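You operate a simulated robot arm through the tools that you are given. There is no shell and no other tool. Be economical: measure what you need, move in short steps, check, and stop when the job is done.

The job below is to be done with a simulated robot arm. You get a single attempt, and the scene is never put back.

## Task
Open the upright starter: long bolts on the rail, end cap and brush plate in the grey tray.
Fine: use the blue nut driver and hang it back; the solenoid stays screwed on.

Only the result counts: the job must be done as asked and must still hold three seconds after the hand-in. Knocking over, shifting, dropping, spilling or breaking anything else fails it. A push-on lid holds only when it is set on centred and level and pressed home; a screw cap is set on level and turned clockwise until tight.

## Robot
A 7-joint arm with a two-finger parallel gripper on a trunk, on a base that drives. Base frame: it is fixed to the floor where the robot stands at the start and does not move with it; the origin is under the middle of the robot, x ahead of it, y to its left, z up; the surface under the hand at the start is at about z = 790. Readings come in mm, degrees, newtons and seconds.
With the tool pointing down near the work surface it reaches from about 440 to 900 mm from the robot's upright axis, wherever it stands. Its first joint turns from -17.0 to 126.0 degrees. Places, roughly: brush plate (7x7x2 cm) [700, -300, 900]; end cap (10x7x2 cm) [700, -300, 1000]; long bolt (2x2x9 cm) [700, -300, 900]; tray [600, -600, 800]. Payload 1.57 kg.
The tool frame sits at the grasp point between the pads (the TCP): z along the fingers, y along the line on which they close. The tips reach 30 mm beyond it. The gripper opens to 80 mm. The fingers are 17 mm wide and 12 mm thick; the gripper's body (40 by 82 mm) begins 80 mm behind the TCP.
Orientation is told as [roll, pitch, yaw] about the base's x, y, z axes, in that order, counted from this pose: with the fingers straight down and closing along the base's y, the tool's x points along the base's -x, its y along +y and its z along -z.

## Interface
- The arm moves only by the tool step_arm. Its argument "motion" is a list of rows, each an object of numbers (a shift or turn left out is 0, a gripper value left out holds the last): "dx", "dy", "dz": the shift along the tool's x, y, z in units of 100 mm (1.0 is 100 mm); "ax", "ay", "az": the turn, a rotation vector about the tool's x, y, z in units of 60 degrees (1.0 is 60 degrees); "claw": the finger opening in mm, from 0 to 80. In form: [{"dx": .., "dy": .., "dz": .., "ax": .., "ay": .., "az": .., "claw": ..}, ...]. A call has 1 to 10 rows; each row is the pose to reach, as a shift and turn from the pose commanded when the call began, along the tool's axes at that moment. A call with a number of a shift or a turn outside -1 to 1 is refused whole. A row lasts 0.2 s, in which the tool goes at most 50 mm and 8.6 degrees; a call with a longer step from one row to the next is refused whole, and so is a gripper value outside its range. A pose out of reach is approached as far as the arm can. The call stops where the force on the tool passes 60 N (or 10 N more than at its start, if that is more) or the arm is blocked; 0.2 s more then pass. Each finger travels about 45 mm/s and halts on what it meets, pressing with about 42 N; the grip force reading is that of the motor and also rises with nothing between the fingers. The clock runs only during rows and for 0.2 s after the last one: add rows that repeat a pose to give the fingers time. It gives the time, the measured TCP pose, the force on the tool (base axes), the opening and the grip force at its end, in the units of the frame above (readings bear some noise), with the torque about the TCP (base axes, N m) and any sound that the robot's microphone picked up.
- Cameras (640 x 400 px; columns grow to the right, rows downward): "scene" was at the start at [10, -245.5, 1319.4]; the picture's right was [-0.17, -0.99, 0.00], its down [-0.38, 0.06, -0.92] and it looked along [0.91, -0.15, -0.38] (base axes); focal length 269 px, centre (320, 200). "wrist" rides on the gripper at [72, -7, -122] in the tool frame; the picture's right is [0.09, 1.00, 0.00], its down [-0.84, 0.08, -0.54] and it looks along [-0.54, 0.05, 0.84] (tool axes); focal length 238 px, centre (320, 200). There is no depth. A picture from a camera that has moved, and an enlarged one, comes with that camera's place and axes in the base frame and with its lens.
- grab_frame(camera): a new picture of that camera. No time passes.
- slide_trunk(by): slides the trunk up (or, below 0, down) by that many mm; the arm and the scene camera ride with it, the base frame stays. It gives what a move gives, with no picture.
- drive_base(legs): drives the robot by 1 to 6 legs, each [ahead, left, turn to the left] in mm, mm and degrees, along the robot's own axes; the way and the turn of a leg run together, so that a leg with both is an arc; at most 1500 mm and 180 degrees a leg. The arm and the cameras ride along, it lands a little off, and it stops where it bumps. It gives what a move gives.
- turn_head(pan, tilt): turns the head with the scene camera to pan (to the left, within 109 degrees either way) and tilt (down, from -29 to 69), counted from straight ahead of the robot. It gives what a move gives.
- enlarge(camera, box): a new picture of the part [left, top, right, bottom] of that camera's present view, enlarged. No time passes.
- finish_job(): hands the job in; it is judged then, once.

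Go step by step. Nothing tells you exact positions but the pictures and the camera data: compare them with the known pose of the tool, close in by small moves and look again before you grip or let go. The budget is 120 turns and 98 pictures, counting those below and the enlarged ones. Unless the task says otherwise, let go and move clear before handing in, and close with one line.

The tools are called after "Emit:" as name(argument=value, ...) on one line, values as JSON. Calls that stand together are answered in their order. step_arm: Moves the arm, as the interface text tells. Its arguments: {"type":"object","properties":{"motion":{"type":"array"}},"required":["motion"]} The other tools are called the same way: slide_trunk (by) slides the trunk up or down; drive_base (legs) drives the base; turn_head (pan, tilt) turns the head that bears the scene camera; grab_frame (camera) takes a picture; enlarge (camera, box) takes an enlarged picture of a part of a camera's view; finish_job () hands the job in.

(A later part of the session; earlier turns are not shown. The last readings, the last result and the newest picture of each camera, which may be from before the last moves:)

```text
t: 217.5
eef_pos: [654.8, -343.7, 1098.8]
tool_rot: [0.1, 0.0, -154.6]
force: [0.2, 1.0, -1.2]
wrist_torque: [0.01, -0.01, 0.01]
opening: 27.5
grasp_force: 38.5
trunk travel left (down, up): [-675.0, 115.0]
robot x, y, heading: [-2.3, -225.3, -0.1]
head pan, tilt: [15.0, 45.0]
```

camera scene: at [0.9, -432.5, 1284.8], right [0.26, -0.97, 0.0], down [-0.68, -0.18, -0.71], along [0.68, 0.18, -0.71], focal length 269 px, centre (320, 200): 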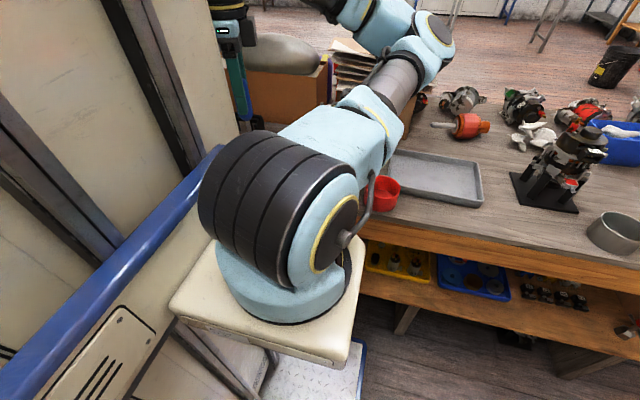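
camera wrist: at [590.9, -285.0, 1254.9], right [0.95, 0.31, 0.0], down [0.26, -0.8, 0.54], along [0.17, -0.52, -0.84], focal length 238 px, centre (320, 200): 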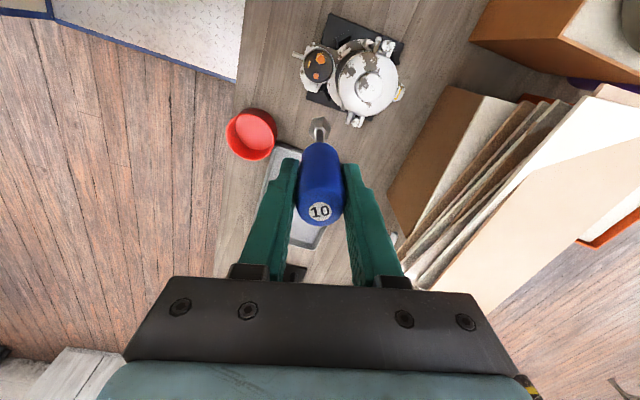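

Turned 282° here. Now three more 240° strokes on the left bolt.

Emit:
step_arm(motion=[{"dz": -0.15}, {"dz": -0.3}, {"dz": -0.3}])

Emit:
step_arm(motion=[{"az": 0.142}, {"az": 0.284}, {"az": 0.426}, {"az": 0.568}, {"az": 0.71}, {"az": 0.852}, {"az": 0.994}, {"az": 1.0}])

Emit:
step_arm(motion=[{"az": 0.142}, {"az": 0.284}, {"az": 0.426}, {"az": 0.568}, {"az": 0.71}, {"az": 0.852}, {"az": 0.994}, {"az": 1.0}])

Emit:
step_arm(motion=[{"az": 0.142}, {"az": 0.284}, {"az": 0.426}, {"az": 0.568}, {"az": 0.71}, {"az": 0.852}, {"az": 0.994}, {"az": 1.0}])

Emit:
step_arm(motion=[{"az": 0.142}, {"az": 0.284}, {"az": 0.426}, {"az": 0.568}, {"az": 0.71}, {"az": 0.852}, {"az": 0.994}, {"az": 1.0}, {"az": 1.0}])

Emit:
step_arm(motion=[{"dz": 0.15}, {"dz": 0.24}, {"dz": 0.29}, {"dz": 0.29}])

Emit:
step_arm(motion=[{"az": -0.142}, {"az": -0.284}, {"az": -0.426}, {"az": -0.568}, {"az": -0.71}, {"az": -0.852}, {"az": -0.994}, {"az": -1.0}])

Emit:
step_arm(motion=[{"az": -0.142}, {"az": -0.284}, {"az": -0.426}, {"az": -0.568}, {"az": -0.71}, {"az": -0.852}, {"az": -0.994}, {"az": -1.0}])

Emit:
step_arm(motion=[{"az": -0.142}, {"az": -0.284}, {"az": -0.426}, {"az": -0.568}, {"az": -0.71}, {"az": -0.852}, {"az": -0.994}, {"az": -1.0}])

Emit:
step_arm(motion=[{"az": -0.142}, {"az": -0.284}, {"az": -0.426}, {"az": -0.568}, {"az": -0.71}, {"az": -0.852}, {"az": -0.994}, {"az": -1.0}])

Emit:
step_arm(motion=[{"dz": -0.15}, {"dz": -0.3}, {"dz": -0.3}])

Emit:
step_arm(motion=[{"az": 0.142}, {"az": 0.284}, {"az": 0.426}, {"az": 0.568}, {"az": 0.71}, {"az": 0.852}, {"az": 0.994}, {"az": 1.0}])

Emit:
step_arm(motion=[{"az": 0.142}, {"az": 0.284}, {"az": 0.426}, {"az": 0.568}, {"az": 0.71}, {"az": 0.852}, {"az": 0.994}, {"az": 1.0}])

Emit:
step_arm(motion=[{"az": 0.142}, {"az": 0.284}, {"az": 0.426}, {"az": 0.568}, {"az": 0.71}, {"az": 0.852}, {"az": 0.994}, {"az": 1.0}])

Emit:
step_arm(motion=[{"az": 0.142}, {"az": 0.284}, {"az": 0.426}, {"az": 0.568}, {"az": 0.71}, {"az": 0.852}, {"az": 0.994}, {"az": 1.0}, {"az": 1.0}])

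Emit:
step_arm(motion=[{"dz": 0.15}, {"dz": 0.24}, {"dz": 0.29}, {"dz": 0.29}])

Emit:
step_arm(motion=[{"az": -0.142}, {"az": -0.284}, {"az": -0.426}, {"az": -0.568}, {"az": -0.71}, {"az": -0.852}, {"az": -0.994}, {"az": -1.0}])

Emit:
step_arm(motion=[{"az": -0.142}, {"az": -0.284}, {"az": -0.426}, {"az": -0.568}, {"az": -0.71}, {"az": -0.852}, {"az": -0.994}, {"az": -1.0}])

Emit:
step_arm(motion=[{"az": -0.142}, {"az": -0.284}, {"az": -0.426}, {"az": -0.568}, {"az": -0.71}, {"az": -0.852}, {"az": -0.994}, {"az": -1.0}])

Emit:
step_arm(motion=[{"az": -0.142}, {"az": -0.284}, {"az": -0.426}, {"az": -0.568}, {"az": -0.71}, {"az": -0.852}, {"az": -0.994}, {"az": -1.0}])

Emit:
step_arm(motion=[{"dz": -0.15}, {"dz": -0.3}, {"dz": -0.3}])

Emit:
step_arm(motion=[{"az": 0.142}, {"az": 0.284}, {"az": 0.426}, {"az": 0.568}, {"az": 0.71}, {"az": 0.852}, {"az": 0.994}, {"az": 1.0}])

Emit:
step_arm(motion=[{"az": 0.142}, {"az": 0.284}, {"az": 0.426}, {"az": 0.568}, {"az": 0.71}, {"az": 0.852}, {"az": 0.994}, {"az": 1.0}])

Emit:
step_arm(motion=[{"az": 0.142}, {"az": 0.284}, {"az": 0.426}, {"az": 0.568}, {"az": 0.71}, {"az": 0.852}, {"az": 0.994}, {"az": 1.0}])

Emit:
step_arm(motion=[{"az": 0.142}, {"az": 0.284}, {"az": 0.426}, {"az": 0.568}, {"az": 0.71}, {"az": 0.852}, {"az": 0.994}, {"az": 1.0}, {"az": 1.0}])

Emit:
step_arm(motion=[{"dy": -0.25}, {"dy": -0.5}, {"dy": -0.5}])

Emit:
grab_frame(camera="wrist")

```text
t: 218.3
eef_pos: [654.7, -345.1, 1128.1]
tool_rot: [0.1, 0.0, -154.8]
force: [-1.1, 0.9, -1.2]
wrist_torque: [0.01, 0.02, 0.0]
opening: 27.4
grasp_force: 38.5
trunk travel left (down, up): [-675.0, 115.0]
robot x, y, heading: [3.6, -225.8, -0.1]
head pan, tilt: [15.0, 45.0]
```

```text
t: 220.1
eef_pos: [653.6, -344.8, 1128.3]
tool_rot: [0.0, 0.0, 145.2]
force: [0.7, -0.3, -1.0]
wrist_torque: [0.02, 0.02, -0.05]
opening: 27.3
grasp_force: 37.9
trunk travel left (down, up): [-675.0, 115.0]
robot x, y, heading: [-0.8, -223.3, -0.0]
head pan, tilt: [15.0, 45.0]
```

```text
t: 221.9
eef_pos: [653.2, -343.7, 1127.8]
tool_rot: [0.0, 0.0, 85.2]
force: [0.0, 0.7, -2.2]
wrist_torque: [-0.01, 0.0, -0.01]
opening: 27.4
grasp_force: 38.2
trunk travel left (down, up): [-675.0, 115.0]
robot x, y, heading: [-1.0, -222.7, -0.6]
head pan, tilt: [15.0, 45.0]
```

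```text
t: 223.7
eef_pos: [653.2, -343.5, 1128.5]
tool_rot: [0.0, 0.0, 25.2]
force: [0.3, 0.4, -1.9]
wrist_torque: [-0.01, 0.03, 0.0]
opening: 27.3
grasp_force: 37.7
trunk travel left (down, up): [-675.0, 115.0]
robot x, y, heading: [0.6, -225.2, -0.2]
head pan, tilt: [15.0, 45.0]
```

```text
t: 225.7
eef_pos: [654.0, -343.0, 1126.9]
tool_rot: [-0.2, -0.1, -34.7]
force: [-0.2, 0.7, -1.0]
wrist_torque: [0.01, -0.02, -0.03]
opening: 27.4
grasp_force: 38.4
trunk travel left (down, up): [-675.0, 115.0]
robot x, y, heading: [-2.1, -224.7, 0.1]
head pan, tilt: [15.0, 45.0]
```

```text
t: 226.7
eef_pos: [653.1, -343.1, 1097.8]
tool_rot: [0.0, 0.0, -34.7]
force: [0.9, 1.4, -0.6]
wrist_torque: [-0.02, 0.01, -0.02]
opening: 27.2
grasp_force: 37.9
trunk travel left (down, up): [-675.0, 115.0]
robot x, y, heading: [3.1, -222.9, -0.2]
head pan, tilt: [15.0, 45.0]
```

```text
t: 228.5
eef_pos: [652.9, -344.2, 1099.9]
tool_rot: [-0.1, 0.0, 25.4]
force: [0.4, -1.0, -0.8]
wrist_torque: [0.01, 0.02, 0.02]
opening: 27.7
grasp_force: 38.0
trunk travel left (down, up): [-675.0, 115.0]
robot x, y, heading: [1.8, -225.5, -0.1]
head pan, tilt: [15.0, 45.0]
```

```text
t: 230.3
eef_pos: [652.9, -343.8, 1098.9]
tool_rot: [0.1, 0.2, 85.4]
force: [-0.6, -3.8, -0.4]
wrist_torque: [-0.56, 0.01, 0.0]
opening: 27.3
grasp_force: 38.4
trunk travel left (down, up): [-675.0, 115.0]
robot x, y, heading: [1.3, -220.4, -0.3]
head pan, tilt: [15.0, 45.0]
```

```text
t: 232.1
eef_pos: [653.9, -343.4, 1099.8]
tool_rot: [0.0, 0.0, 145.4]
force: [2.9, -3.7, -1.1]
wrist_torque: [-0.38, -0.42, 0.01]
opening: 27.5
grasp_force: 37.7
trunk travel left (down, up): [-675.0, 115.0]
robot x, y, heading: [2.9, -221.0, -0.1]
head pan, tilt: [15.0, 45.0]
```

```text
t: 233.9
eef_pos: [654.0, -344.2, 1098.4]
tool_rot: [0.1, -0.1, -154.6]
force: [-0.7, 0.2, -1.0]
wrist_torque: [-0.02, 0.01, -0.03]
opening: 27.3
grasp_force: 38.2
trunk travel left (down, up): [-675.0, 115.0]
robot x, y, heading: [2.8, -220.4, -0.2]
head pan, tilt: [15.0, 45.0]
```

```text
t: 234.7
eef_pos: [654.0, -344.2, 1129.2]
tool_rot: [0.2, 0.0, -154.6]
force: [-0.3, 0.6, -1.3]
wrist_torque: [0.0, 0.02, 0.0]
opening: 27.5
grasp_force: 38.0
trunk travel left (down, up): [-675.0, 115.0]
robot x, y, heading: [-1.1, -220.7, -0.4]
head pan, tilt: [15.0, 45.0]
```

```text
t: 236.5
eef_pos: [652.8, -342.9, 1128.7]
tool_rot: [0.1, 0.0, 145.3]
force: [0.1, -1.1, -0.7]
wrist_torque: [-0.01, 0.0, 0.0]
opening: 27.5
grasp_force: 38.2
trunk travel left (down, up): [-675.0, 115.0]
robot x, y, heading: [2.5, -221.6, -0.1]
head pan, tilt: [15.0, 45.0]
```

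```text
t: 238.3
eef_pos: [652.7, -344.7, 1127.6]
tool_rot: [-0.1, 0.1, 85.3]
force: [0.8, -1.0, -1.3]
wrist_torque: [-0.02, -0.01, 0.04]
opening: 27.4
grasp_force: 37.9
trunk travel left (down, up): [-675.0, 115.0]
robot x, y, heading: [5.3, -223.3, -0.1]
head pan, tilt: [15.0, 45.0]
```

```text
t: 240.1
eef_pos: [653.4, -343.6, 1130.5]
tool_rot: [0.0, 0.0, 25.2]
force: [-0.3, 0.5, -1.2]
wrist_torque: [-0.01, -0.04, -0.02]
opening: 27.5
grasp_force: 38.1
trunk travel left (down, up): [-675.0, 115.0]
robot x, y, heading: [1.4, -220.3, 0.0]
head pan, tilt: [15.0, 45.0]
```

```text
t: 242.1
eef_pos: [654.1, -344.6, 1128.1]
tool_rot: [-0.1, -0.1, -34.7]
force: [1.0, 0.0, -1.0]
wrist_torque: [-0.02, -0.02, -0.01]
opening: 27.6
grasp_force: 38.0
trunk travel left (down, up): [-675.0, 115.0]
robot x, y, heading: [5.5, -226.1, -0.1]
head pan, tilt: [15.0, 45.0]
```

```text
t: 243.1
eef_pos: [652.3, -343.6, 1100.0]
tool_rot: [-0.1, 0.0, -34.6]
force: [0.0, -0.3, -0.3]
wrist_torque: [-0.02, 0.01, 0.03]
opening: 27.4
grasp_force: 37.7
trunk travel left (down, up): [-675.0, 115.0]
robot x, y, heading: [1.8, -225.6, 0.0]
head pan, tilt: [15.0, 45.0]
```

```text
t: 244.9
eef_pos: [654.0, -344.2, 1099.8]
tool_rot: [-0.1, 0.1, 25.4]
force: [0.7, -0.2, -0.3]
wrist_torque: [0.0, -0.01, 0.02]
opening: 27.6
grasp_force: 37.9
trunk travel left (down, up): [-675.0, 115.0]
robot x, y, heading: [0.7, -225.7, 0.1]
head pan, tilt: [15.0, 45.0]
```

```text
t: 246.7
eef_pos: [653.8, -344.8, 1101.1]
tool_rot: [0.0, 0.1, 85.5]
force: [0.8, -2.3, -0.7]
wrist_torque: [-0.16, -0.07, -0.02]
opening: 27.4
grasp_force: 37.9
trunk travel left (down, up): [-675.0, 115.0]
robot x, y, heading: [2.6, -222.4, -0.0]
head pan, tilt: [15.0, 45.0]
```

```text
t: 248.5
eef_pos: [653.6, -342.6, 1099.9]
tool_rot: [0.0, 0.1, 145.4]
force: [0.1, 0.3, -2.0]
wrist_torque: [-0.01, -0.02, 0.03]
opening: 27.4
grasp_force: 38.2
trunk travel left (down, up): [-675.0, 115.0]
robot x, y, heading: [0.3, -222.3, -0.2]
head pan, tilt: [15.0, 45.0]
```

```text
t: 250.3
eef_pos: [654.6, -344.4, 1099.9]
tool_rot: [0.1, 0.0, -154.6]
force: [-0.1, 0.5, -1.4]
wrist_torque: [-0.01, 0.02, 0.08]
opening: 27.5
grasp_force: 38.3
trunk travel left (down, up): [-675.0, 115.0]
robot x, y, heading: [4.3, -225.1, -0.0]
head pan, tilt: [15.0, 45.0]
```

```text
t: 251.1
eef_pos: [651.4, -344.2, 1131.0]
tool_rot: [0.0, 0.1, -154.8]
force: [0.0, -0.5, -0.6]
wrist_torque: [0.0, 0.05, -0.03]
opening: 27.5
grasp_force: 37.9
trunk travel left (down, up): [-675.0, 115.0]
robot x, y, heading: [3.3, -224.6, 0.1]
head pan, tilt: [15.0, 45.0]
```

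```text
t: 252.9
eef_pos: [652.8, -344.4, 1130.2]
tool_rot: [0.1, 0.1, 145.2]
force: [0.3, -1.1, -1.3]
wrist_torque: [-0.03, -0.01, 0.0]
opening: 27.6
grasp_force: 37.8
trunk travel left (down, up): [-675.0, 115.0]
robot x, y, heading: [4.2, -223.8, -0.3]
head pan, tilt: [15.0, 45.0]
```

```text
t: 254.7
eef_pos: [653.5, -343.5, 1130.8]
tool_rot: [-0.1, 0.1, 85.2]
force: [-1.2, -0.4, -0.5]
wrist_torque: [-0.01, 0.03, 0.01]
opening: 27.7
grasp_force: 38.0
trunk travel left (down, up): [-675.0, 115.0]
robot x, y, heading: [-1.0, -223.1, -0.1]
head pan, tilt: [15.0, 45.0]
```

```text
t: 256.5
eef_pos: [652.8, -344.9, 1129.9]
tool_rot: [-0.2, -0.1, 25.2]
force: [0.5, 0.4, -2.1]
wrist_torque: [-0.01, 0.01, 0.02]
opening: 27.3
grasp_force: 37.5
trunk travel left (down, up): [-675.0, 115.0]
robot x, y, heading: [1.0, -222.7, 0.1]
head pan, tilt: [15.0, 45.0]
```

```text
t: 258.5
eef_pos: [654.2, -343.3, 1129.5]
tool_rot: [0.0, -0.1, -34.8]
force: [-0.8, -0.4, -1.4]
wrist_torque: [-0.02, 0.01, 0.03]
opening: 27.4
grasp_force: 38.0
trunk travel left (down, up): [-675.0, 115.0]
robot x, y, heading: [2.9, -226.2, -0.2]
head pan, tilt: [15.0, 45.0]
```

```text
t: 259.3
eef_pos: [625.1, -383.7, 1130.7]
tool_rot: [-0.2, -0.1, -34.8]
force: [-0.4, -0.3, -0.9]
wrist_torque: [0.03, 0.0, 0.0]
opening: 27.5
grasp_force: 37.7
trunk travel left (down, up): [-675.0, 115.0]
robot x, y, heading: [-1.3, -220.7, 0.1]
head pan, tilt: [15.0, 45.0]
```

```text
42 pictures are left
camera wrist: at [563.1, -348.2, 1251.7], right [0.49, 0.87, 0.0], down [0.73, -0.41, 0.54], along [0.47, -0.27, -0.84], focal length 238 px, centre (320, 200)
```

wrist: 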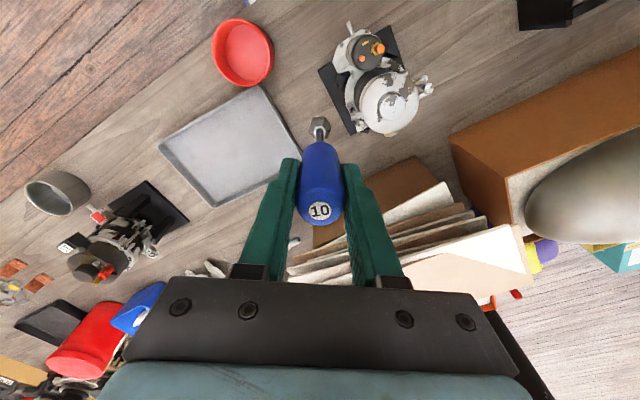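

Emit:
enlarge(camera="wrist", box=[335, 70, 447, 140])

```text
5.71 times, centred on (391, 105) of wrist
camera zoom: at [563.1, -348.2, 1251.7], right [0.49, 0.87, 0.0], down [0.73, -0.41, 0.54], along [0.47, -0.27, -0.84], focal length 1362 px, centre (-86, 743)
```

zoom: 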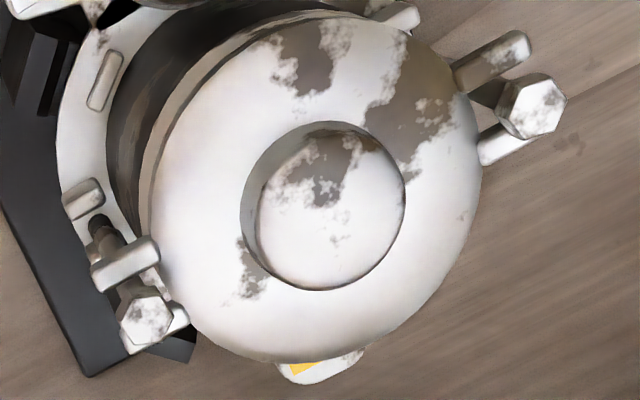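

Both heads now stand equally ~6 mm higher than at the start, so both bolts are unscrewed. Next: hang the blue driver back. I'll rise, restore the yaw to about -1 and the original slight tilt, and travel toward the rack.

Emit:
step_arm(motion=[{"dz": -0.2, "az": -0.14}, {"dz": -0.4, "az": -0.28}, {"dz": -0.5, "az": -0.42}, {"dz": -0.5, "az": -0.562}, {"dz": -0.5, "az": -0.562}])

Emit:
step_arm(motion=[{"dx": 0.1, "dy": 0.4}, {"dx": 0.2, "dy": 0.8}, {"dx": 0.2, "dy": 0.83}, {"dx": 0.2, "dy": 0.83}])

Emit:
step_arm(motion=[{"dx": 0.1, "dy": 0.4}, {"dx": 0.2, "dy": 0.8}, {"dx": 0.2, "dy": 0.83}, {"dx": 0.2, "dy": 0.83}])

Emit:
step_arm(motion=[{"dx": 0.1, "dy": 0.4}, {"dx": 0.2, "dy": 0.8}, {"dx": 0.2, "dy": 0.83}, {"dx": 0.2, "dy": 0.83}])

Emit:
step_arm(motion=[{"dx": 0.1, "dy": 0.4}, {"dx": 0.2, "dy": 0.8}, {"dx": 0.2, "dy": 0.83}, {"dx": 0.2, "dy": 0.83}])

```text
t: 260.5
eef_pos: [625.0, -384.7, 1180.1]
tool_rot: [-0.1, -0.1, -0.9]
force: [-0.7, 0.5, -0.8]
wrist_torque: [0.04, -0.01, -0.02]
opening: 27.3
grasp_force: 38.0
trunk travel left (down, up): [-675.0, 115.0]
robot x, y, heading: [-1.1, -220.5, -0.3]
head pan, tilt: [15.0, 45.0]
```

```text
t: 261.5
eef_pos: [606.8, -301.1, 1179.2]
tool_rot: [-0.1, 0.0, -1.0]
force: [-0.3, -0.8, -1.3]
wrist_torque: [0.0, 0.05, -0.01]
opening: 27.5
grasp_force: 38.5
trunk travel left (down, up): [-675.0, 115.0]
robot x, y, heading: [0.5, -226.0, -0.2]
head pan, tilt: [15.0, 45.0]
```

```text
t: 262.5
eef_pos: [589.7, -217.7, 1179.6]
tool_rot: [-0.1, 0.0, -0.9]
force: [-0.5, 0.3, -2.0]
wrist_torque: [-0.03, 0.05, 0.01]
opening: 27.6
grasp_force: 38.6
trunk travel left (down, up): [-675.0, 115.0]
robot x, y, heading: [0.3, -223.2, -0.1]
head pan, tilt: [15.0, 45.0]
```

```text
t: 263.5
eef_pos: [570.0, -134.3, 1179.5]
tool_rot: [-0.1, 0.0, -1.0]
force: [-0.2, 0.0, -1.2]
wrist_torque: [-0.04, -0.02, 0.0]
opening: 27.5
grasp_force: 37.9
trunk travel left (down, up): [-675.0, 115.0]
robot x, y, heading: [2.4, -222.4, 0.1]
head pan, tilt: [15.0, 45.0]
```

```text
t: 264.5
eef_pos: [559.2, -64.9, 1182.1]
tool_rot: [0.4, -0.2, -1.8]
force: [1.1, 0.3, -0.3]
wrist_torque: [0.0, -0.01, -0.01]
opening: 27.7
grasp_force: 37.6
trunk travel left (down, up): [-675.0, 115.0]
robot x, y, heading: [-1.8, -224.1, -0.2]
head pan, tilt: [15.0, 45.0]
```

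The arm's reach at this height is limited here, so I'll drive the base 80 mm left.

Emit:
drive_base(legs=[[0, 80, 0]])

Emit:
grab_frame(camera="wrist")

```text
t: 265.5
eef_pos: [559.2, 15.6, 1181.9]
tool_rot: [0.5, -0.1, -1.8]
force: [-0.4, -0.4, -0.6]
wrist_torque: [0.01, 0.01, -0.02]
opening: 27.4
grasp_force: 38.1
trunk travel left (down, up): [-675.0, 115.0]
robot x, y, heading: [1.9, -144.0, -0.2]
head pan, tilt: [15.0, 45.0]
```

```text
40 pictures are left
camera wrist: at [487.8, 11.0, 1303.3], right [-0.06, 1.0, 0.01], down [0.84, 0.05, 0.54], along [0.54, 0.04, -0.84], focal length 238 px, centre (320, 200)
```

wrist: 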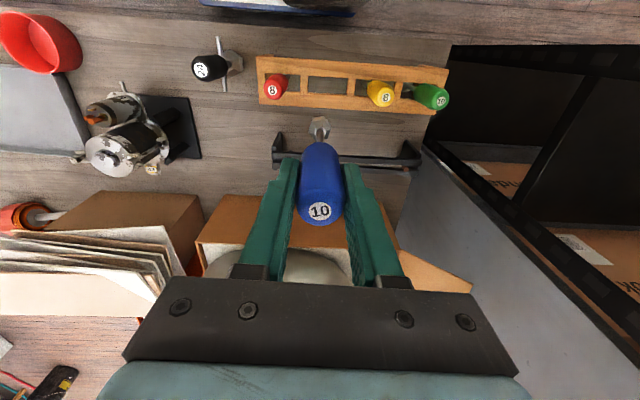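

Emit:
step_arm(motion=[{"dx": 0.1, "dy": 0.08, "dz": 0.1, "ax": 0.0083, "ay": -0.007}, {"dx": 0.185, "dy": 0.149, "dz": 0.3, "ax": 0.0083, "ay": -0.007}, {"dx": 0.185, "dy": 0.149, "dz": 0.57, "ax": 0.0083, "ay": -0.007}, {"dx": 0.185, "dy": 0.149, "dz": 0.57, "ax": 0.0083, "ay": -0.007}, {"dx": 0.185, "dy": 0.149, "dz": 0.57, "ax": 0.0083, "ay": -0.007}])

Emit:
enlarge(camera="wrist", box=[220, 50, 460, 200])

```text
t: 266.7
eef_pos: [548.0, 17.4, 1126.0]
tool_rot: [0.3, -0.8, -3.1]
force: [0.3, -0.4, -0.7]
wrist_torque: [-0.01, -0.01, 0.01]
opening: 27.5
grasp_force: 37.5
trunk travel left (down, up): [-675.0, 115.0]
robot x, y, heading: [1.3, -145.8, -0.4]
head pan, tilt: [15.0, 45.0]
```

```text
2.67 times, centred on (340, 125) of wrist
camera zoom: at [475.6, 14.5, 1247.2], right [-0.04, 1.0, 0.0], down [0.83, 0.03, 0.56], along [0.55, 0.02, -0.83], focal length 636 px, centre (267, 400)
```

zoom: 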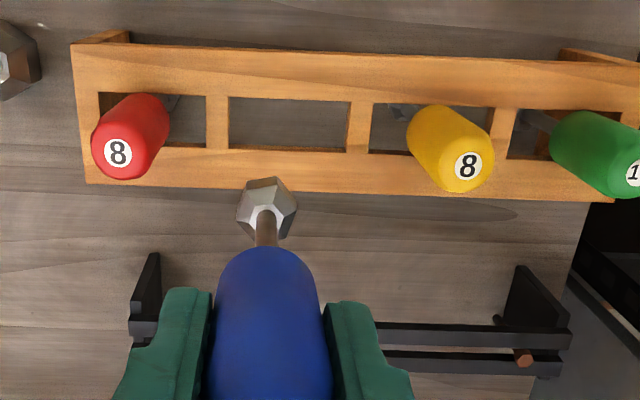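

The rack's blue slot is clear. I'll align to (541, 31) with the original tilt, check, then lower.

Emit:
step_arm(motion=[{"dx": 0.04, "dy": 0.07, "ax": 0.005, "ay": 0.005, "az": -0.033}, {"dx": 0.077, "dy": 0.132, "dz": 0.1, "ax": 0.005, "ay": 0.005, "az": -0.033}, {"dx": 0.077, "dy": 0.132, "dz": 0.1, "ax": 0.005, "ay": 0.005, "az": -0.033}, {"dx": 0.077, "dy": 0.132, "dz": 0.1, "ax": 0.005, "ay": 0.005, "az": -0.033}])

Emit:
step_arm(motion=[{"dz": 0.0}, {"dz": 0.0}])

Emit:
enlarge(camera="wrist", box=[220, 50, 460, 200])

```text
t: 267.9
eef_pos: [548.1, 22.5, 1120.9]
tool_rot: [0.2, -1.5, -2.7]
force: [0.2, 0.6, -1.1]
wrist_torque: [-0.01, 0.0, -0.01]
opening: 27.4
grasp_force: 38.1
trunk travel left (down, up): [-675.0, 115.0]
robot x, y, heading: [4.1, -143.5, -0.1]
head pan, tilt: [15.0, 45.0]
stopped in row 4: the arm was blocked; the commanded pose is now the measured one
```

```text
t: 268.5
eef_pos: [547.1, 21.9, 1118.5]
tool_rot: [0.0, -1.1, -2.5]
force: [0.5, 0.7, -1.7]
wrist_torque: [-0.01, 0.03, -0.02]
opening: 27.7
grasp_force: 38.2
trunk travel left (down, up): [-675.0, 115.0]
robot x, y, heading: [0.7, -146.5, -0.3]
head pan, tilt: [15.0, 45.0]
```

```text
2.67 times, centred on (340, 125) of wrist
camera zoom: at [473.3, 19.5, 1240.0], right [-0.05, 1.0, 0.0], down [0.83, 0.04, 0.56], along [0.56, 0.03, -0.83], focal length 636 px, centre (267, 400)
```

zoom: 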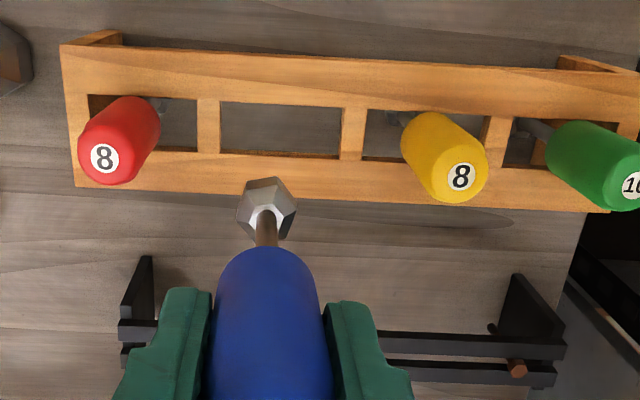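

The arm is near its fold limit this close in and this high, so I'll back the base up 90 mm, which lets the arm work more extended.

Emit:
drive_base(legs=[[-90, 0, 0]])

Emit:
step_arm(motion=[{"dx": -0.4, "dy": 0.05, "ay": 0.01, "az": -0.02}, {"dx": -0.8, "dy": 0.09, "ay": 0.01, "az": -0.02}, {"dx": -0.84, "dy": 0.09, "ay": 0.01, "az": -0.02}, {"dx": -0.84, "dy": 0.09, "ay": 0.01, "az": -0.02}])

```text
t: 269.6
eef_pos: [460.4, 26.0, 1116.9]
tool_rot: [-0.2, -0.6, -2.5]
force: [0.8, -0.2, -0.6]
wrist_torque: [-0.02, 0.01, 0.03]
opening: 27.7
grasp_force: 37.4
trunk travel left (down, up): [-675.0, 115.0]
robot x, y, heading: [-87.0, -144.7, 0.0]
head pan, tilt: [15.0, 45.0]
```

```text
t: 270.6
eef_pos: [542.0, 41.8, 1117.1]
tool_rot: [-0.8, -0.3, -1.3]
force: [0.3, -0.6, -0.6]
wrist_torque: [0.01, 0.01, 0.0]
opening: 27.3
grasp_force: 38.9
trunk travel left (down, up): [-675.0, 115.0]
robot x, y, heading: [-85.5, -145.1, -0.0]
head pan, tilt: [15.0, 45.0]
```

Emit:
step_arm(motion=[{"dx": 0.01, "dy": -0.108, "ax": -0.0133, "ay": -0.003}, {"dx": 0.01, "dy": -0.108, "dz": 0.2, "ax": -0.0133, "ay": -0.003}, {"dx": 0.01, "dy": -0.108, "dz": 0.4, "ax": -0.0133, "ay": -0.003}, {"dx": 0.01, "dy": -0.108, "dz": 0.4, "ax": -0.0133, "ay": -0.003}])

Emit:
enlarge(camera="wrist", box=[220, 50, 460, 200])

```text
t: 271.6
eef_pos: [541.7, 30.4, 1077.0]
tool_rot: [0.0, -0.5, -1.2]
force: [0.6, -0.9, -0.4]
wrist_torque: [0.03, 0.03, 0.01]
opening: 27.6
grasp_force: 38.1
trunk travel left (down, up): [-675.0, 115.0]
robot x, y, heading: [-89.4, -145.3, -0.1]
head pan, tilt: [15.0, 45.0]
```

```text
2.67 times, centred on (340, 125) of wrist
camera zoom: at [468.5, 25.2, 1197.3], right [-0.07, 1.0, 0.0], down [0.83, 0.06, 0.55], along [0.55, 0.04, -0.84], focal length 636 px, centre (267, 400)
```

zoom: 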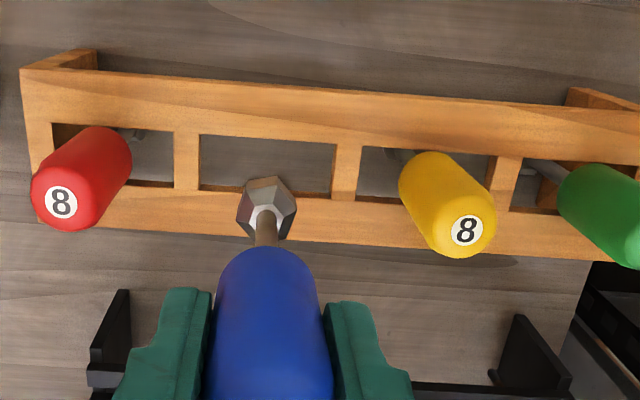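

Aligned exactly like the pick-up pose. Lowering into the slot.

Emit:
step_arm(motion=[{"dz": 0.25}, {"dz": 0.45}, {"dz": 0.6}, {"dz": 0.75}, {"dz": 0.75}])

Emit:
step_arm(motion=[{"dz": 0.2}, {"dz": 0.4}, {"dz": 0.52}, {"dz": 0.6}, {"dz": 0.6}])

```text
t: 272.8
eef_pos: [540.2, 29.1, 1002.3]
tool_rot: [0.0, -0.4, -1.2]
force: [-1.9, 1.5, 6.4]
wrist_torque: [0.24, 0.13, 0.04]
opening: 27.7
grasp_force: 25.1
trunk travel left (down, up): [-675.0, 115.0]
robot x, y, heading: [-90.1, -146.6, -0.2]
head pan, tilt: [15.0, 45.0]
```

```text
t: 273.5
eef_pos: [544.1, 28.7, 971.4]
tool_rot: [0.2, -1.1, -1.4]
force: [-3.6, -5.1, 27.7]
wrist_torque: [-0.39, 0.08, -0.05]
opening: 27.9
grasp_force: 21.3
trunk travel left (down, up): [-675.0, 115.0]
robot x, y, heading: [-88.9, -145.8, -0.2]
head pan, tilt: [15.0, 45.0]
stopped in row 3: the force on the tool passed its limit at 68 N (the readings are from after the stop); the commanded pose is now the measured one
```

Resistance partway. Looking before continuing.

Emit:
grab_frame(camera="wrist")

Emit:
enlarge(camera="wrist", box=[250, 80, 400, 240])

```text
36 pictures are left
camera wrist: at [470.5, 23.4, 1092.0], right [-0.07, 1.0, 0.0], down [0.83, 0.06, 0.56], along [0.56, 0.04, -0.83], focal length 238 px, centre (320, 200)
```

wrist: 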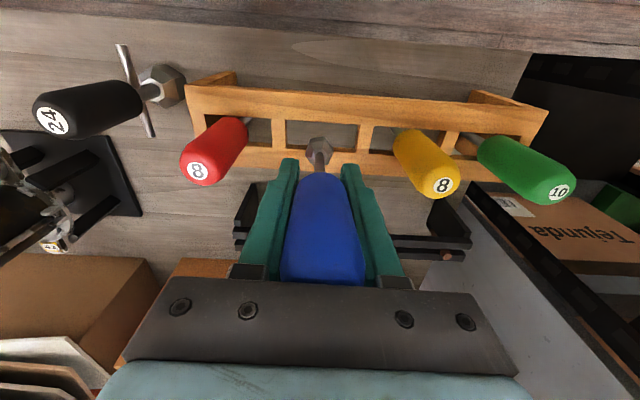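

```text
2.50 times, centred on (325, 160) of wrist
camera zoom: at [470.5, 23.4, 1092.0], right [-0.07, 1.0, 0.0], down [0.83, 0.06, 0.56], along [0.56, 0.04, -0.83], focal length 596 px, centre (308, 300)
```

zoom: 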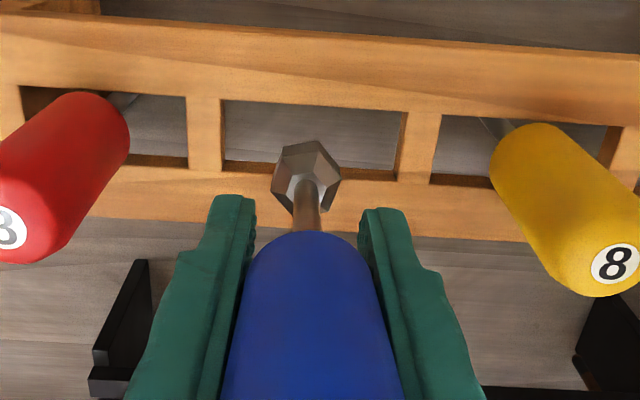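

The socket landed on the +x rail (about 4 mm too far +x) and the handle slid up in the grip. I'll lift 20 mm, level the tool and look again.

Emit:
step_arm(motion=[{"dz": -0.1}, {"dz": -0.22}, {"dz": -0.22, "dx": 0.03, "dy": 0.015, "ay": 0.012}, {"dz": -0.22, "dx": 0.03, "dy": 0.015, "ay": 0.012}])

Emit:
enlarge(camera="wrist", box=[250, 80, 400, 240])

```text
t: 274.5
eef_pos: [540.9, 30.1, 989.9]
tool_rot: [0.1, -0.2, -1.4]
force: [-0.4, -0.1, -1.4]
wrist_torque: [0.02, 0.01, 0.03]
opening: 27.3
grasp_force: 38.2
trunk travel left (down, up): [-675.0, 115.0]
robot x, y, heading: [-87.9, -142.9, 0.0]
head pan, tilt: [15.0, 45.0]
```

```text
2.50 times, centred on (325, 160) of wrist
camera zoom: at [469.9, 25.5, 1112.2], right [-0.07, 1.0, 0.0], down [0.84, 0.06, 0.54], along [0.54, 0.04, -0.84], focal length 596 px, centre (308, 300)
```

zoom: 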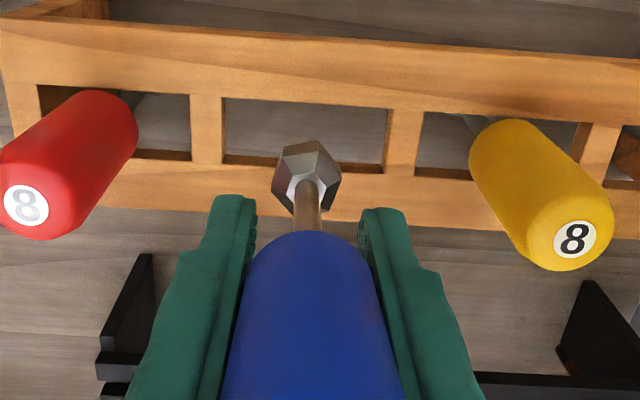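

The driver is tilted about 4–5° in the grip (tip toward +x). I'll counter-tilt the tool so the driver stands upright over the slot.

Emit:
step_arm(motion=[{"ay": 0.04}, {"ay": 0.077}, {"ay": 0.077}])

Emit:
enlarge(camera="wrist", box=[250, 80, 400, 240])

```text
t: 275.3
eef_pos: [540.5, 29.5, 990.3]
tool_rot: [0.1, 4.4, -1.4]
force: [0.2, 0.4, -1.0]
wrist_torque: [-0.03, -0.02, -0.02]
opening: 27.7
grasp_force: 38.3
trunk travel left (down, up): [-675.0, 115.0]
robot x, y, heading: [-92.4, -141.9, 0.2]
head pan, tilt: [15.0, 45.0]
```

```text
2.50 times, centred on (325, 160) of wrist
camera zoom: at [479.4, 25.5, 1118.0], right [-0.07, 1.0, 0.01], down [0.88, 0.06, 0.47], along [0.47, 0.04, -0.88], focal length 596 px, centre (308, 300)
```

zoom: 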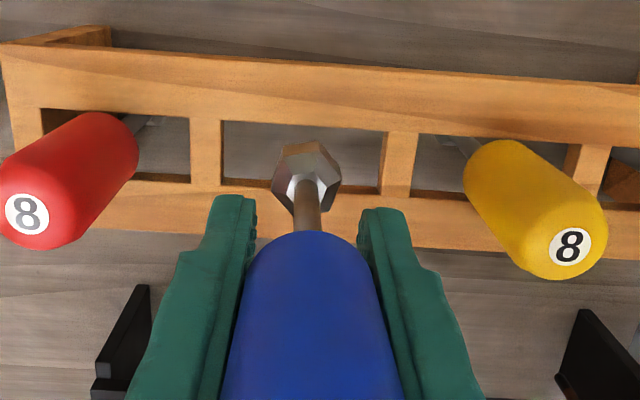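

Now the socket is positioned over the slot's middle. Lowering straight down 30 mm with care.

Emit:
step_arm(motion=[{"dz": 0.1, "dx": -0.008}, {"dz": 0.16, "dx": -0.012}, {"dz": 0.22, "dx": -0.017}, {"dz": 0.27, "dx": -0.021}, {"dz": 0.3, "dx": -0.023}, {"dz": 0.3, "dx": -0.023}])

Emit:
enlarge(camera="wrist", box=[250, 80, 400, 240])

```text
t: 276.3
eef_pos: [541.7, 30.1, 972.4]
tool_rot: [0.3, 3.8, -1.4]
force: [-7.0, -7.3, 29.9]
wrist_torque: [-0.44, 0.99, 0.05]
opening: 27.5
grasp_force: 37.8
trunk travel left (down, up): [-675.0, 115.0]
robot x, y, heading: [-90.7, -145.2, -0.3]
head pan, tilt: [15.0, 45.0]
stopped in row 5: the force on the tool passed its limit at 66 N (the readings are from after the stop); the commanded pose is now the measured one
```

```text
2.50 times, centred on (325, 160) of wrist
camera zoom: at [478.6, 24.7, 1098.3], right [-0.07, 1.0, 0.01], down [0.87, 0.05, 0.49], along [0.48, 0.04, -0.87], focal length 596 px, centre (308, 300)
```

zoom: 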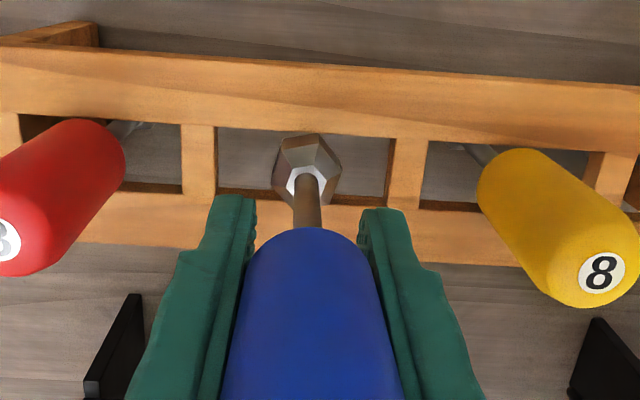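

Contact now on the -x side, so the centre lies between, and the hex sits rotated ~10° relative to the slot, which widens it. I'll lift, rotate the socket 8–10° clockwise so its flats face the rails, and tilt back ~1°.

Emit:
step_arm(motion=[{"dz": -0.15}, {"dz": -0.15, "az": 0.08, "ay": -0.01}, {"dz": -0.15, "az": 0.16, "ay": -0.015}, {"dz": -0.15, "az": 0.16, "ay": -0.015}])

Emit:
enlarge(camera="wrist", box=[280, 90, 370, 170])

```text
t: 277.3
eef_pos: [543.1, 30.0, 984.4]
tool_rot: [-0.3, 3.1, -11.1]
force: [-0.8, 0.3, -1.4]
wrist_torque: [0.0, 0.03, 0.02]
opening: 27.7
grasp_force: 37.9
trunk travel left (down, up): [-675.0, 115.0]
robot x, y, heading: [-88.1, -143.7, 0.1]
head pan, tilt: [15.0, 45.0]
```

```text
5.00 times, centred on (325, 130) of wrist
camera zoom: at [479.5, 37.3, 1109.2], right [0.1, 0.99, 0.0], down [0.86, -0.09, 0.5], along [0.49, -0.05, -0.87], focal length 1192 px, centre (295, 550)
```

zoom: 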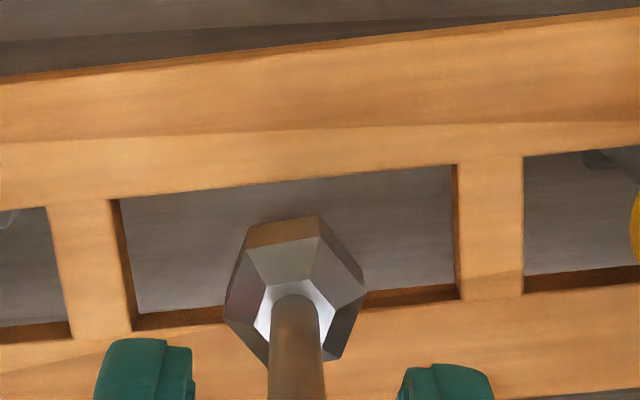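

Flats are now parallel to the rails; the socket is ~1.5 mm too far +x by my estimate. Shifting and lowering gently.

Emit:
step_arm(motion=[{"dx": 0.015}, {"dx": 0.01, "dz": 0.08}, {"dx": 0.008, "dz": 0.12}, {"dx": 0.006, "dz": 0.16}, {"dx": 0.005, "dz": 0.19}, {"dx": 0.005, "dz": 0.19}])

```text
t: 278.7
eef_pos: [543.0, 31.7, 964.2]
tool_rot: [-0.3, 3.2, -11.0]
force: [-0.2, -0.2, -1.9]
wrist_torque: [0.0, -0.05, -0.01]
opening: 27.5
grasp_force: 37.8
trunk travel left (down, up): [-675.0, 115.0]
robot x, y, heading: [-88.1, -145.6, -0.1]
head pan, tilt: [15.0, 45.0]
```

It went in. Continuing down.

Emit:
step_arm(motion=[{"dx": -0.005, "dz": 0.1}, {"dx": -0.011, "dz": 0.2}, {"dx": -0.016, "dz": 0.3}, {"dx": -0.02, "dz": 0.37}, {"dx": -0.02, "dz": 0.37}])

Emit:
grab_frame(camera="wrist")

```text
t: 279.9
eef_pos: [542.2, 31.9, 927.2]
tool_rot: [-0.4, 3.1, -11.0]
force: [-0.1, 0.4, -0.7]
wrist_torque: [0.0, 0.01, 0.0]
opening: 27.6
grasp_force: 37.9
trunk travel left (down, up): [-675.0, 115.0]
robot x, y, heading: [-85.1, -144.9, -0.1]
head pan, tilt: [15.0, 45.0]
```

```text
30 pictures are left
camera wrist: at [477.9, 38.0, 1053.5], right [0.1, 0.99, 0.0], down [0.86, -0.09, 0.5], along [0.49, -0.05, -0.87], focal length 238 px, centre (320, 200)
```

wrist: 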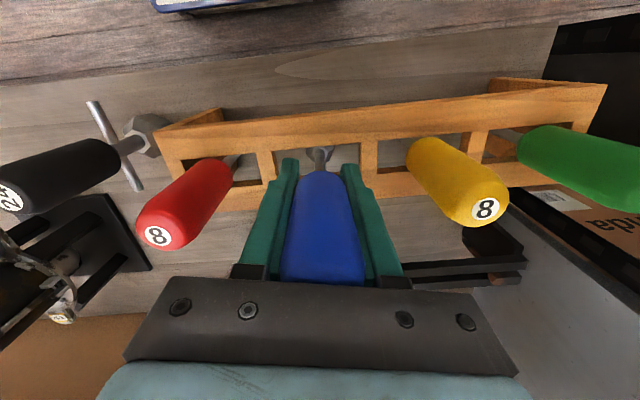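

The socket is well inside the slot. Lower 7 mm more, then open only slightly so the driver slides down guided between the fingers.

Emit:
step_arm(motion=[{"dx": -0.004, "dz": 0.07}, {"dx": -0.004, "dz": 0.07}, {"dx": -0.004, "dz": 0.07, "claw": 30}, {"dx": -0.004, "dz": 0.07, "claw": 31}, {"dx": -0.004, "dz": 0.07, "claw": 31}])

Emit:
grab_frame(camera="wrist")

```text
t: 281.1
eef_pos: [542.5, 30.3, 921.4]
tool_rot: [-0.4, 3.1, -11.0]
force: [0.8, 0.6, 0.2]
wrist_torque: [-0.01, 0.01, 0.0]
opening: 31.2
grasp_force: 0.6
trunk travel left (down, up): [-675.0, 115.0]
robot x, y, heading: [-89.8, -143.5, -0.1]
head pan, tilt: [15.0, 45.0]
```

```text
29 pictures are left
camera wrist: at [477.7, 37.8, 1046.5], right [0.1, 0.99, 0.0], down [0.86, -0.09, 0.5], along [0.49, -0.05, -0.87], focal length 238 px, centre (320, 200)
```

wrist: 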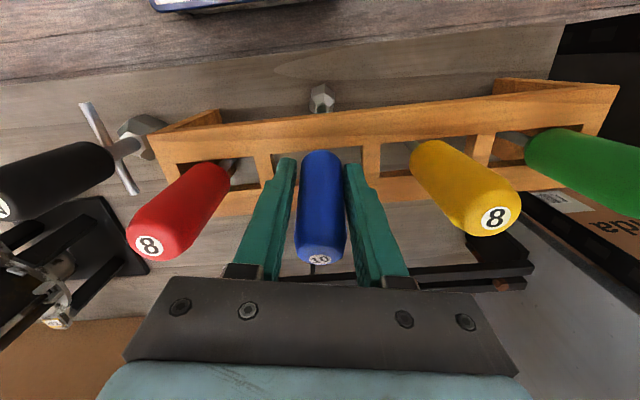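

The driver dropped in but leans (tip toward -x, top toward +x). Let me zoom to judge the lean.

Emit:
enlarge(camera="wrist", box=[230, 70, 430, 280])

```text
1.90 times, centred on (330, 175) of wrist
camera zoom: at [477.7, 37.8, 1046.5], right [0.1, 0.99, 0.0], down [0.86, -0.09, 0.5], along [0.49, -0.05, -0.87], focal length 454 px, centre (301, 248)
```

zoom: 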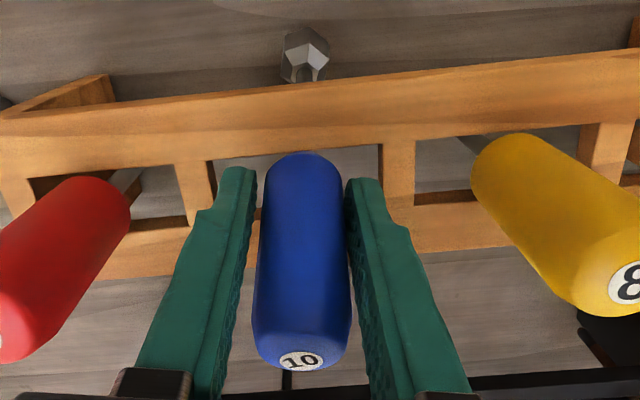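

I'll close on it again, lift 10 mm, and rotate the tool ~14° to bring the driver upright, then look.

Emit:
step_arm(motion=[{"claw": 15}, {"claw": 15}, {"claw": 15}, {"dz": -0.1}, {"dz": -0.1, "ay": -0.1}, {"dz": -0.1, "ay": -0.2}, {"dz": -0.1, "ay": -0.233}, {"dz": -0.1, "ay": -0.233}])

Emit:
enlarge(camera="wrist", box=[230, 70, 430, 280])

```text
t: 282.9
eef_pos: [542.7, 30.8, 929.9]
tool_rot: [-0.3, -10.9, -10.9]
force: [-0.1, 0.5, -1.0]
wrist_torque: [-0.03, -0.03, 0.03]
opening: 27.6
grasp_force: 38.1
trunk travel left (down, up): [-675.0, 115.0]
robot x, y, heading: [-85.3, -141.0, -0.0]
head pan, tilt: [15.0, 45.0]
```

```text
1.90 times, centred on (330, 175) of wrist
camera zoom: at [450.2, 42.2, 1036.9], right [0.1, 0.99, -0.02], down [0.72, -0.06, 0.69], along [0.69, -0.09, -0.72], focal length 454 px, centre (301, 248)
```

zoom: 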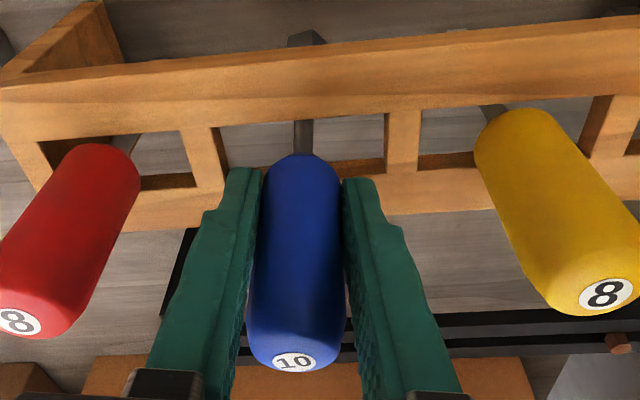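

Better; about 6–7° lean remains. Rotate a further 6.5° and shift ~5 mm toward -x.

Emit:
step_arm(motion=[{"ay": -0.06, "dx": 0.02, "dz": -0.01}, {"ay": -0.11, "dx": 0.048, "dz": -0.0146, "dy": -0.01}, {"ay": -0.11, "dx": 0.048, "dz": -0.0146, "dy": -0.01}])

Emit:
enlarge(camera="wrist", box=[230, 50, 430, 260])

```text
t: 283.7
eef_pos: [537.5, 30.3, 932.5]
tool_rot: [-0.3, -17.5, -10.9]
force: [0.1, 0.1, -1.6]
wrist_torque: [0.0, -0.01, -0.02]
opening: 27.8
grasp_force: 38.3
trunk travel left (down, up): [-675.0, 115.0]
robot x, y, heading: [-87.8, -141.9, -0.1]
head pan, tilt: [15.0, 45.0]
```

```text
1.90 times, centred on (330, 155) of wrist
camera zoom: at [433.7, 44.8, 1026.0], right [0.1, 0.99, -0.03], down [0.64, -0.04, 0.77], along [0.76, -0.1, -0.64], focal length 454 px, centre (301, 286)
```

zoom: 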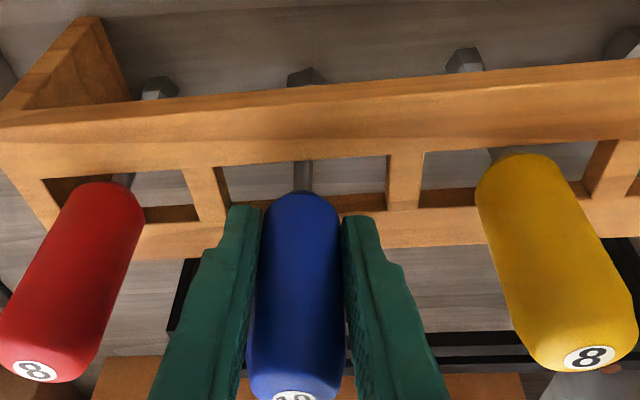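

Compared with its neighbours it's nearly upright. A final 3° and 3 mm, lower onto the rails, then open slightly.

Emit:
step_arm(motion=[{"ay": -0.05, "dx": 0.03, "dz": -0.01}, {"ay": -0.05, "dx": 0.05, "dz": 0.045}, {"ay": -0.05, "dx": 0.066, "dz": 0.085}, {"ay": -0.05, "dx": 0.066, "dz": 0.085}])

Emit:
step_arm(motion=[{"claw": 30}, {"claw": 32}, {"claw": 32}, {"claw": 32}])

Emit:
enlarge(camera="wrist", box=[230, 50, 430, 260])

```text
t: 284.7
eef_pos: [534.3, 31.6, 923.6]
tool_rot: [-0.1, -20.6, -10.9]
force: [-2.0, -2.1, 13.5]
wrist_torque: [0.02, -0.18, 0.02]
opening: 27.3
grasp_force: 38.3
trunk travel left (down, up): [-675.0, 115.0]
robot x, y, heading: [-91.1, -144.7, -0.4]
head pan, tilt: [15.0, 45.0]
```

```text
t: 285.7
eef_pos: [534.9, 32.0, 919.7]
tool_rot: [-0.2, -20.4, -10.9]
force: [-0.2, -0.7, 0.3]
wrist_torque: [0.02, 0.02, 0.0]
opening: 32.2
grasp_force: 0.4
trunk travel left (down, up): [-675.0, 115.0]
robot x, y, heading: [-87.7, -140.9, -0.3]
head pan, tilt: [15.0, 45.0]
```

```text
1.90 times, centred on (330, 155) of wrist
camera zoom: at [425.6, 46.8, 1010.1], right [0.11, 0.99, -0.04], down [0.6, -0.03, 0.8], along [0.79, -0.11, -0.6], focal length 454 px, centre (301, 286)
```

zoom: 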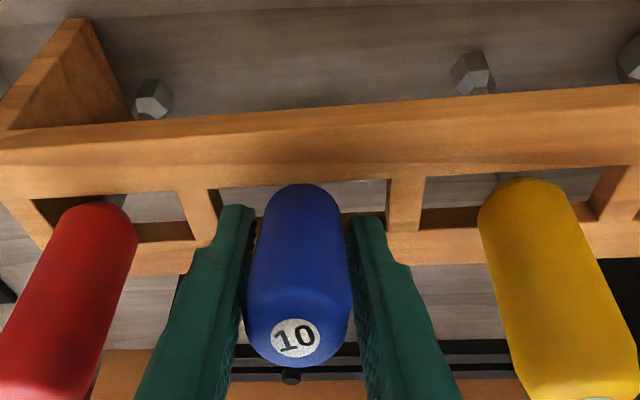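

It leans the other way now: gripping along y can't control that lean. I'll withdraw, and regrip with the fingers closing along x (yaw 90), which will force the handle upright and centred between the rails.

Emit:
step_arm(motion=[{"claw": 44}, {"claw": 44}, {"dz": -0.2}, {"dz": -0.5}, {"dz": -0.9}, {"dz": -1.0}, {"dz": -1.0}])

Emit:
step_arm(motion=[{"ay": 0.11, "dx": -0.05}, {"ay": 0.22, "dx": -0.1}, {"ay": 0.34, "dx": -0.15}, {"ay": 0.34, "dx": -0.15}])

Emit:
grab_frame(camera="wrist")

```text
t: 287.3
eef_pos: [501.7, 37.0, 1011.2]
tool_rot: [-0.4, -20.2, -10.9]
force: [-0.3, 0.1, -0.4]
wrist_torque: [0.0, -0.01, 0.0]
opening: 44.4
grasp_force: 0.0
trunk travel left (down, up): [-675.0, 115.0]
robot x, y, heading: [-87.6, -144.5, -0.1]
head pan, tilt: [15.0, 45.0]
```

```text
t: 288.3
eef_pos: [514.3, 36.5, 1022.1]
tool_rot: [-0.3, -0.1, -11.0]
force: [-0.5, -0.4, 0.3]
wrist_torque: [0.01, 0.01, 0.04]
opening: 43.8
grasp_force: 0.0
trunk travel left (down, up): [-675.0, 115.0]
robot x, y, heading: [-87.9, -144.5, -0.1]
head pan, tilt: [15.0, 45.0]
```

```text
24 pictures are left
camera wrist: at [442.7, 44.6, 1142.8], right [0.1, 1.0, 0.0], down [0.84, -0.08, 0.54], along [0.54, -0.06, -0.84], focal length 238 px, centre (320, 200)
```

wrist: 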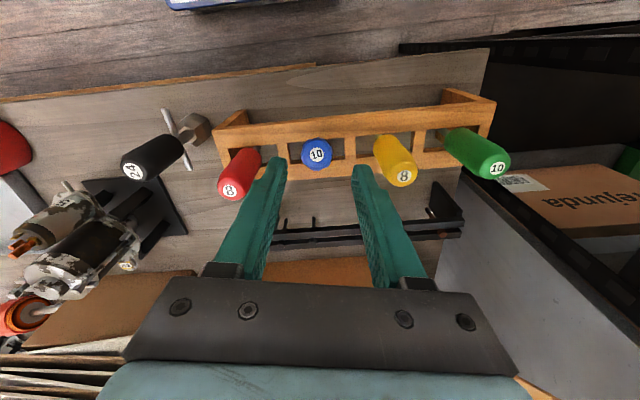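

The blue driver leans toward -x, held by its slot. I'll turn the gripper to yaw 90 above it and open fully.

Emit:
step_arm(motion=[{"az": -0.14, "claw": 80}, {"az": -0.28}, {"az": -0.42}, {"az": -0.56}, {"az": -0.7}, {"az": -0.842}, {"az": -0.842}])

Emit:
step_arm(motion=[{"az": -0.14}, {"az": -0.28}, {"az": -0.42}, {"az": -0.56}, {"az": -0.7}, {"az": -0.842}, {"az": -0.842}])

```text
t: 289.9
eef_pos: [513.7, 36.6, 1020.9]
tool_rot: [-0.3, 0.3, 39.5]
force: [0.0, 0.4, 0.2]
wrist_torque: [0.03, 0.01, -0.02]
opening: 80.1
grasp_force: 0.1
trunk travel left (down, up): [-675.0, 115.0]
robot x, y, heading: [-88.2, -142.4, -0.4]
head pan, tilt: [15.0, 45.0]
```

```text
t: 291.5
eef_pos: [513.2, 36.1, 1021.2]
tool_rot: [-0.1, 0.3, 90.2]
force: [-0.6, 0.8, -0.5]
wrist_torque: [-0.02, 0.0, 0.02]
opening: 79.9
grasp_force: 0.0
trunk travel left (down, up): [-675.0, 115.0]
robot x, y, heading: [-91.1, -146.7, -0.0]
head pan, tilt: [15.0, 45.0]
```

Emit:
step_arm(motion=[{"dy": -0.233, "dx": 0.054}, {"dy": -0.233, "dx": 0.054, "dz": 0.3}, {"dy": -0.233, "dx": 0.054, "dz": 0.6}, {"dy": -0.233, "dx": 0.054, "dz": 0.85}, {"dy": -0.233, "dx": 0.054, "dz": 0.97}, {"dy": -0.233, "dx": 0.054, "dz": 0.97}])

Emit:
grab_frame(camera="wrist")

```text
t: 292.9
eef_pos: [537.0, 30.4, 923.9]
tool_rot: [-0.1, 0.2, 90.0]
force: [-0.5, -0.2, 0.1]
wrist_torque: [0.03, 0.0, -0.03]
opening: 80.0
grasp_force: 0.1
trunk travel left (down, up): [-675.0, 115.0]
robot x, y, heading: [-86.4, -143.4, -0.0]
head pan, tilt: [15.0, 45.0]
```

```text
23 pictures are left
camera wrist: at [544.8, -41.1, 1046.0], right [-1.0, -0.09, 0.0], down [-0.08, 0.84, 0.54], along [-0.05, 0.54, -0.84], focal length 238 px, centre (320, 200)
```

wrist: 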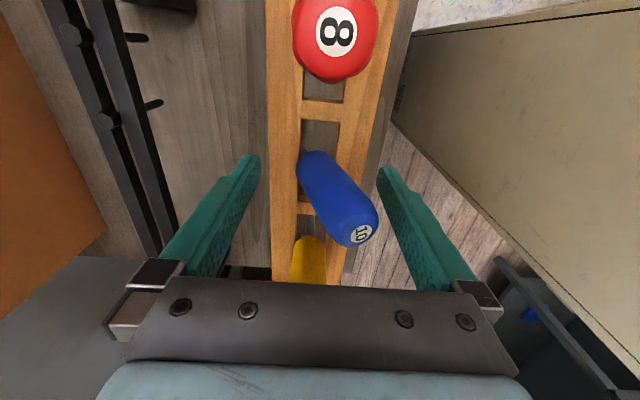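

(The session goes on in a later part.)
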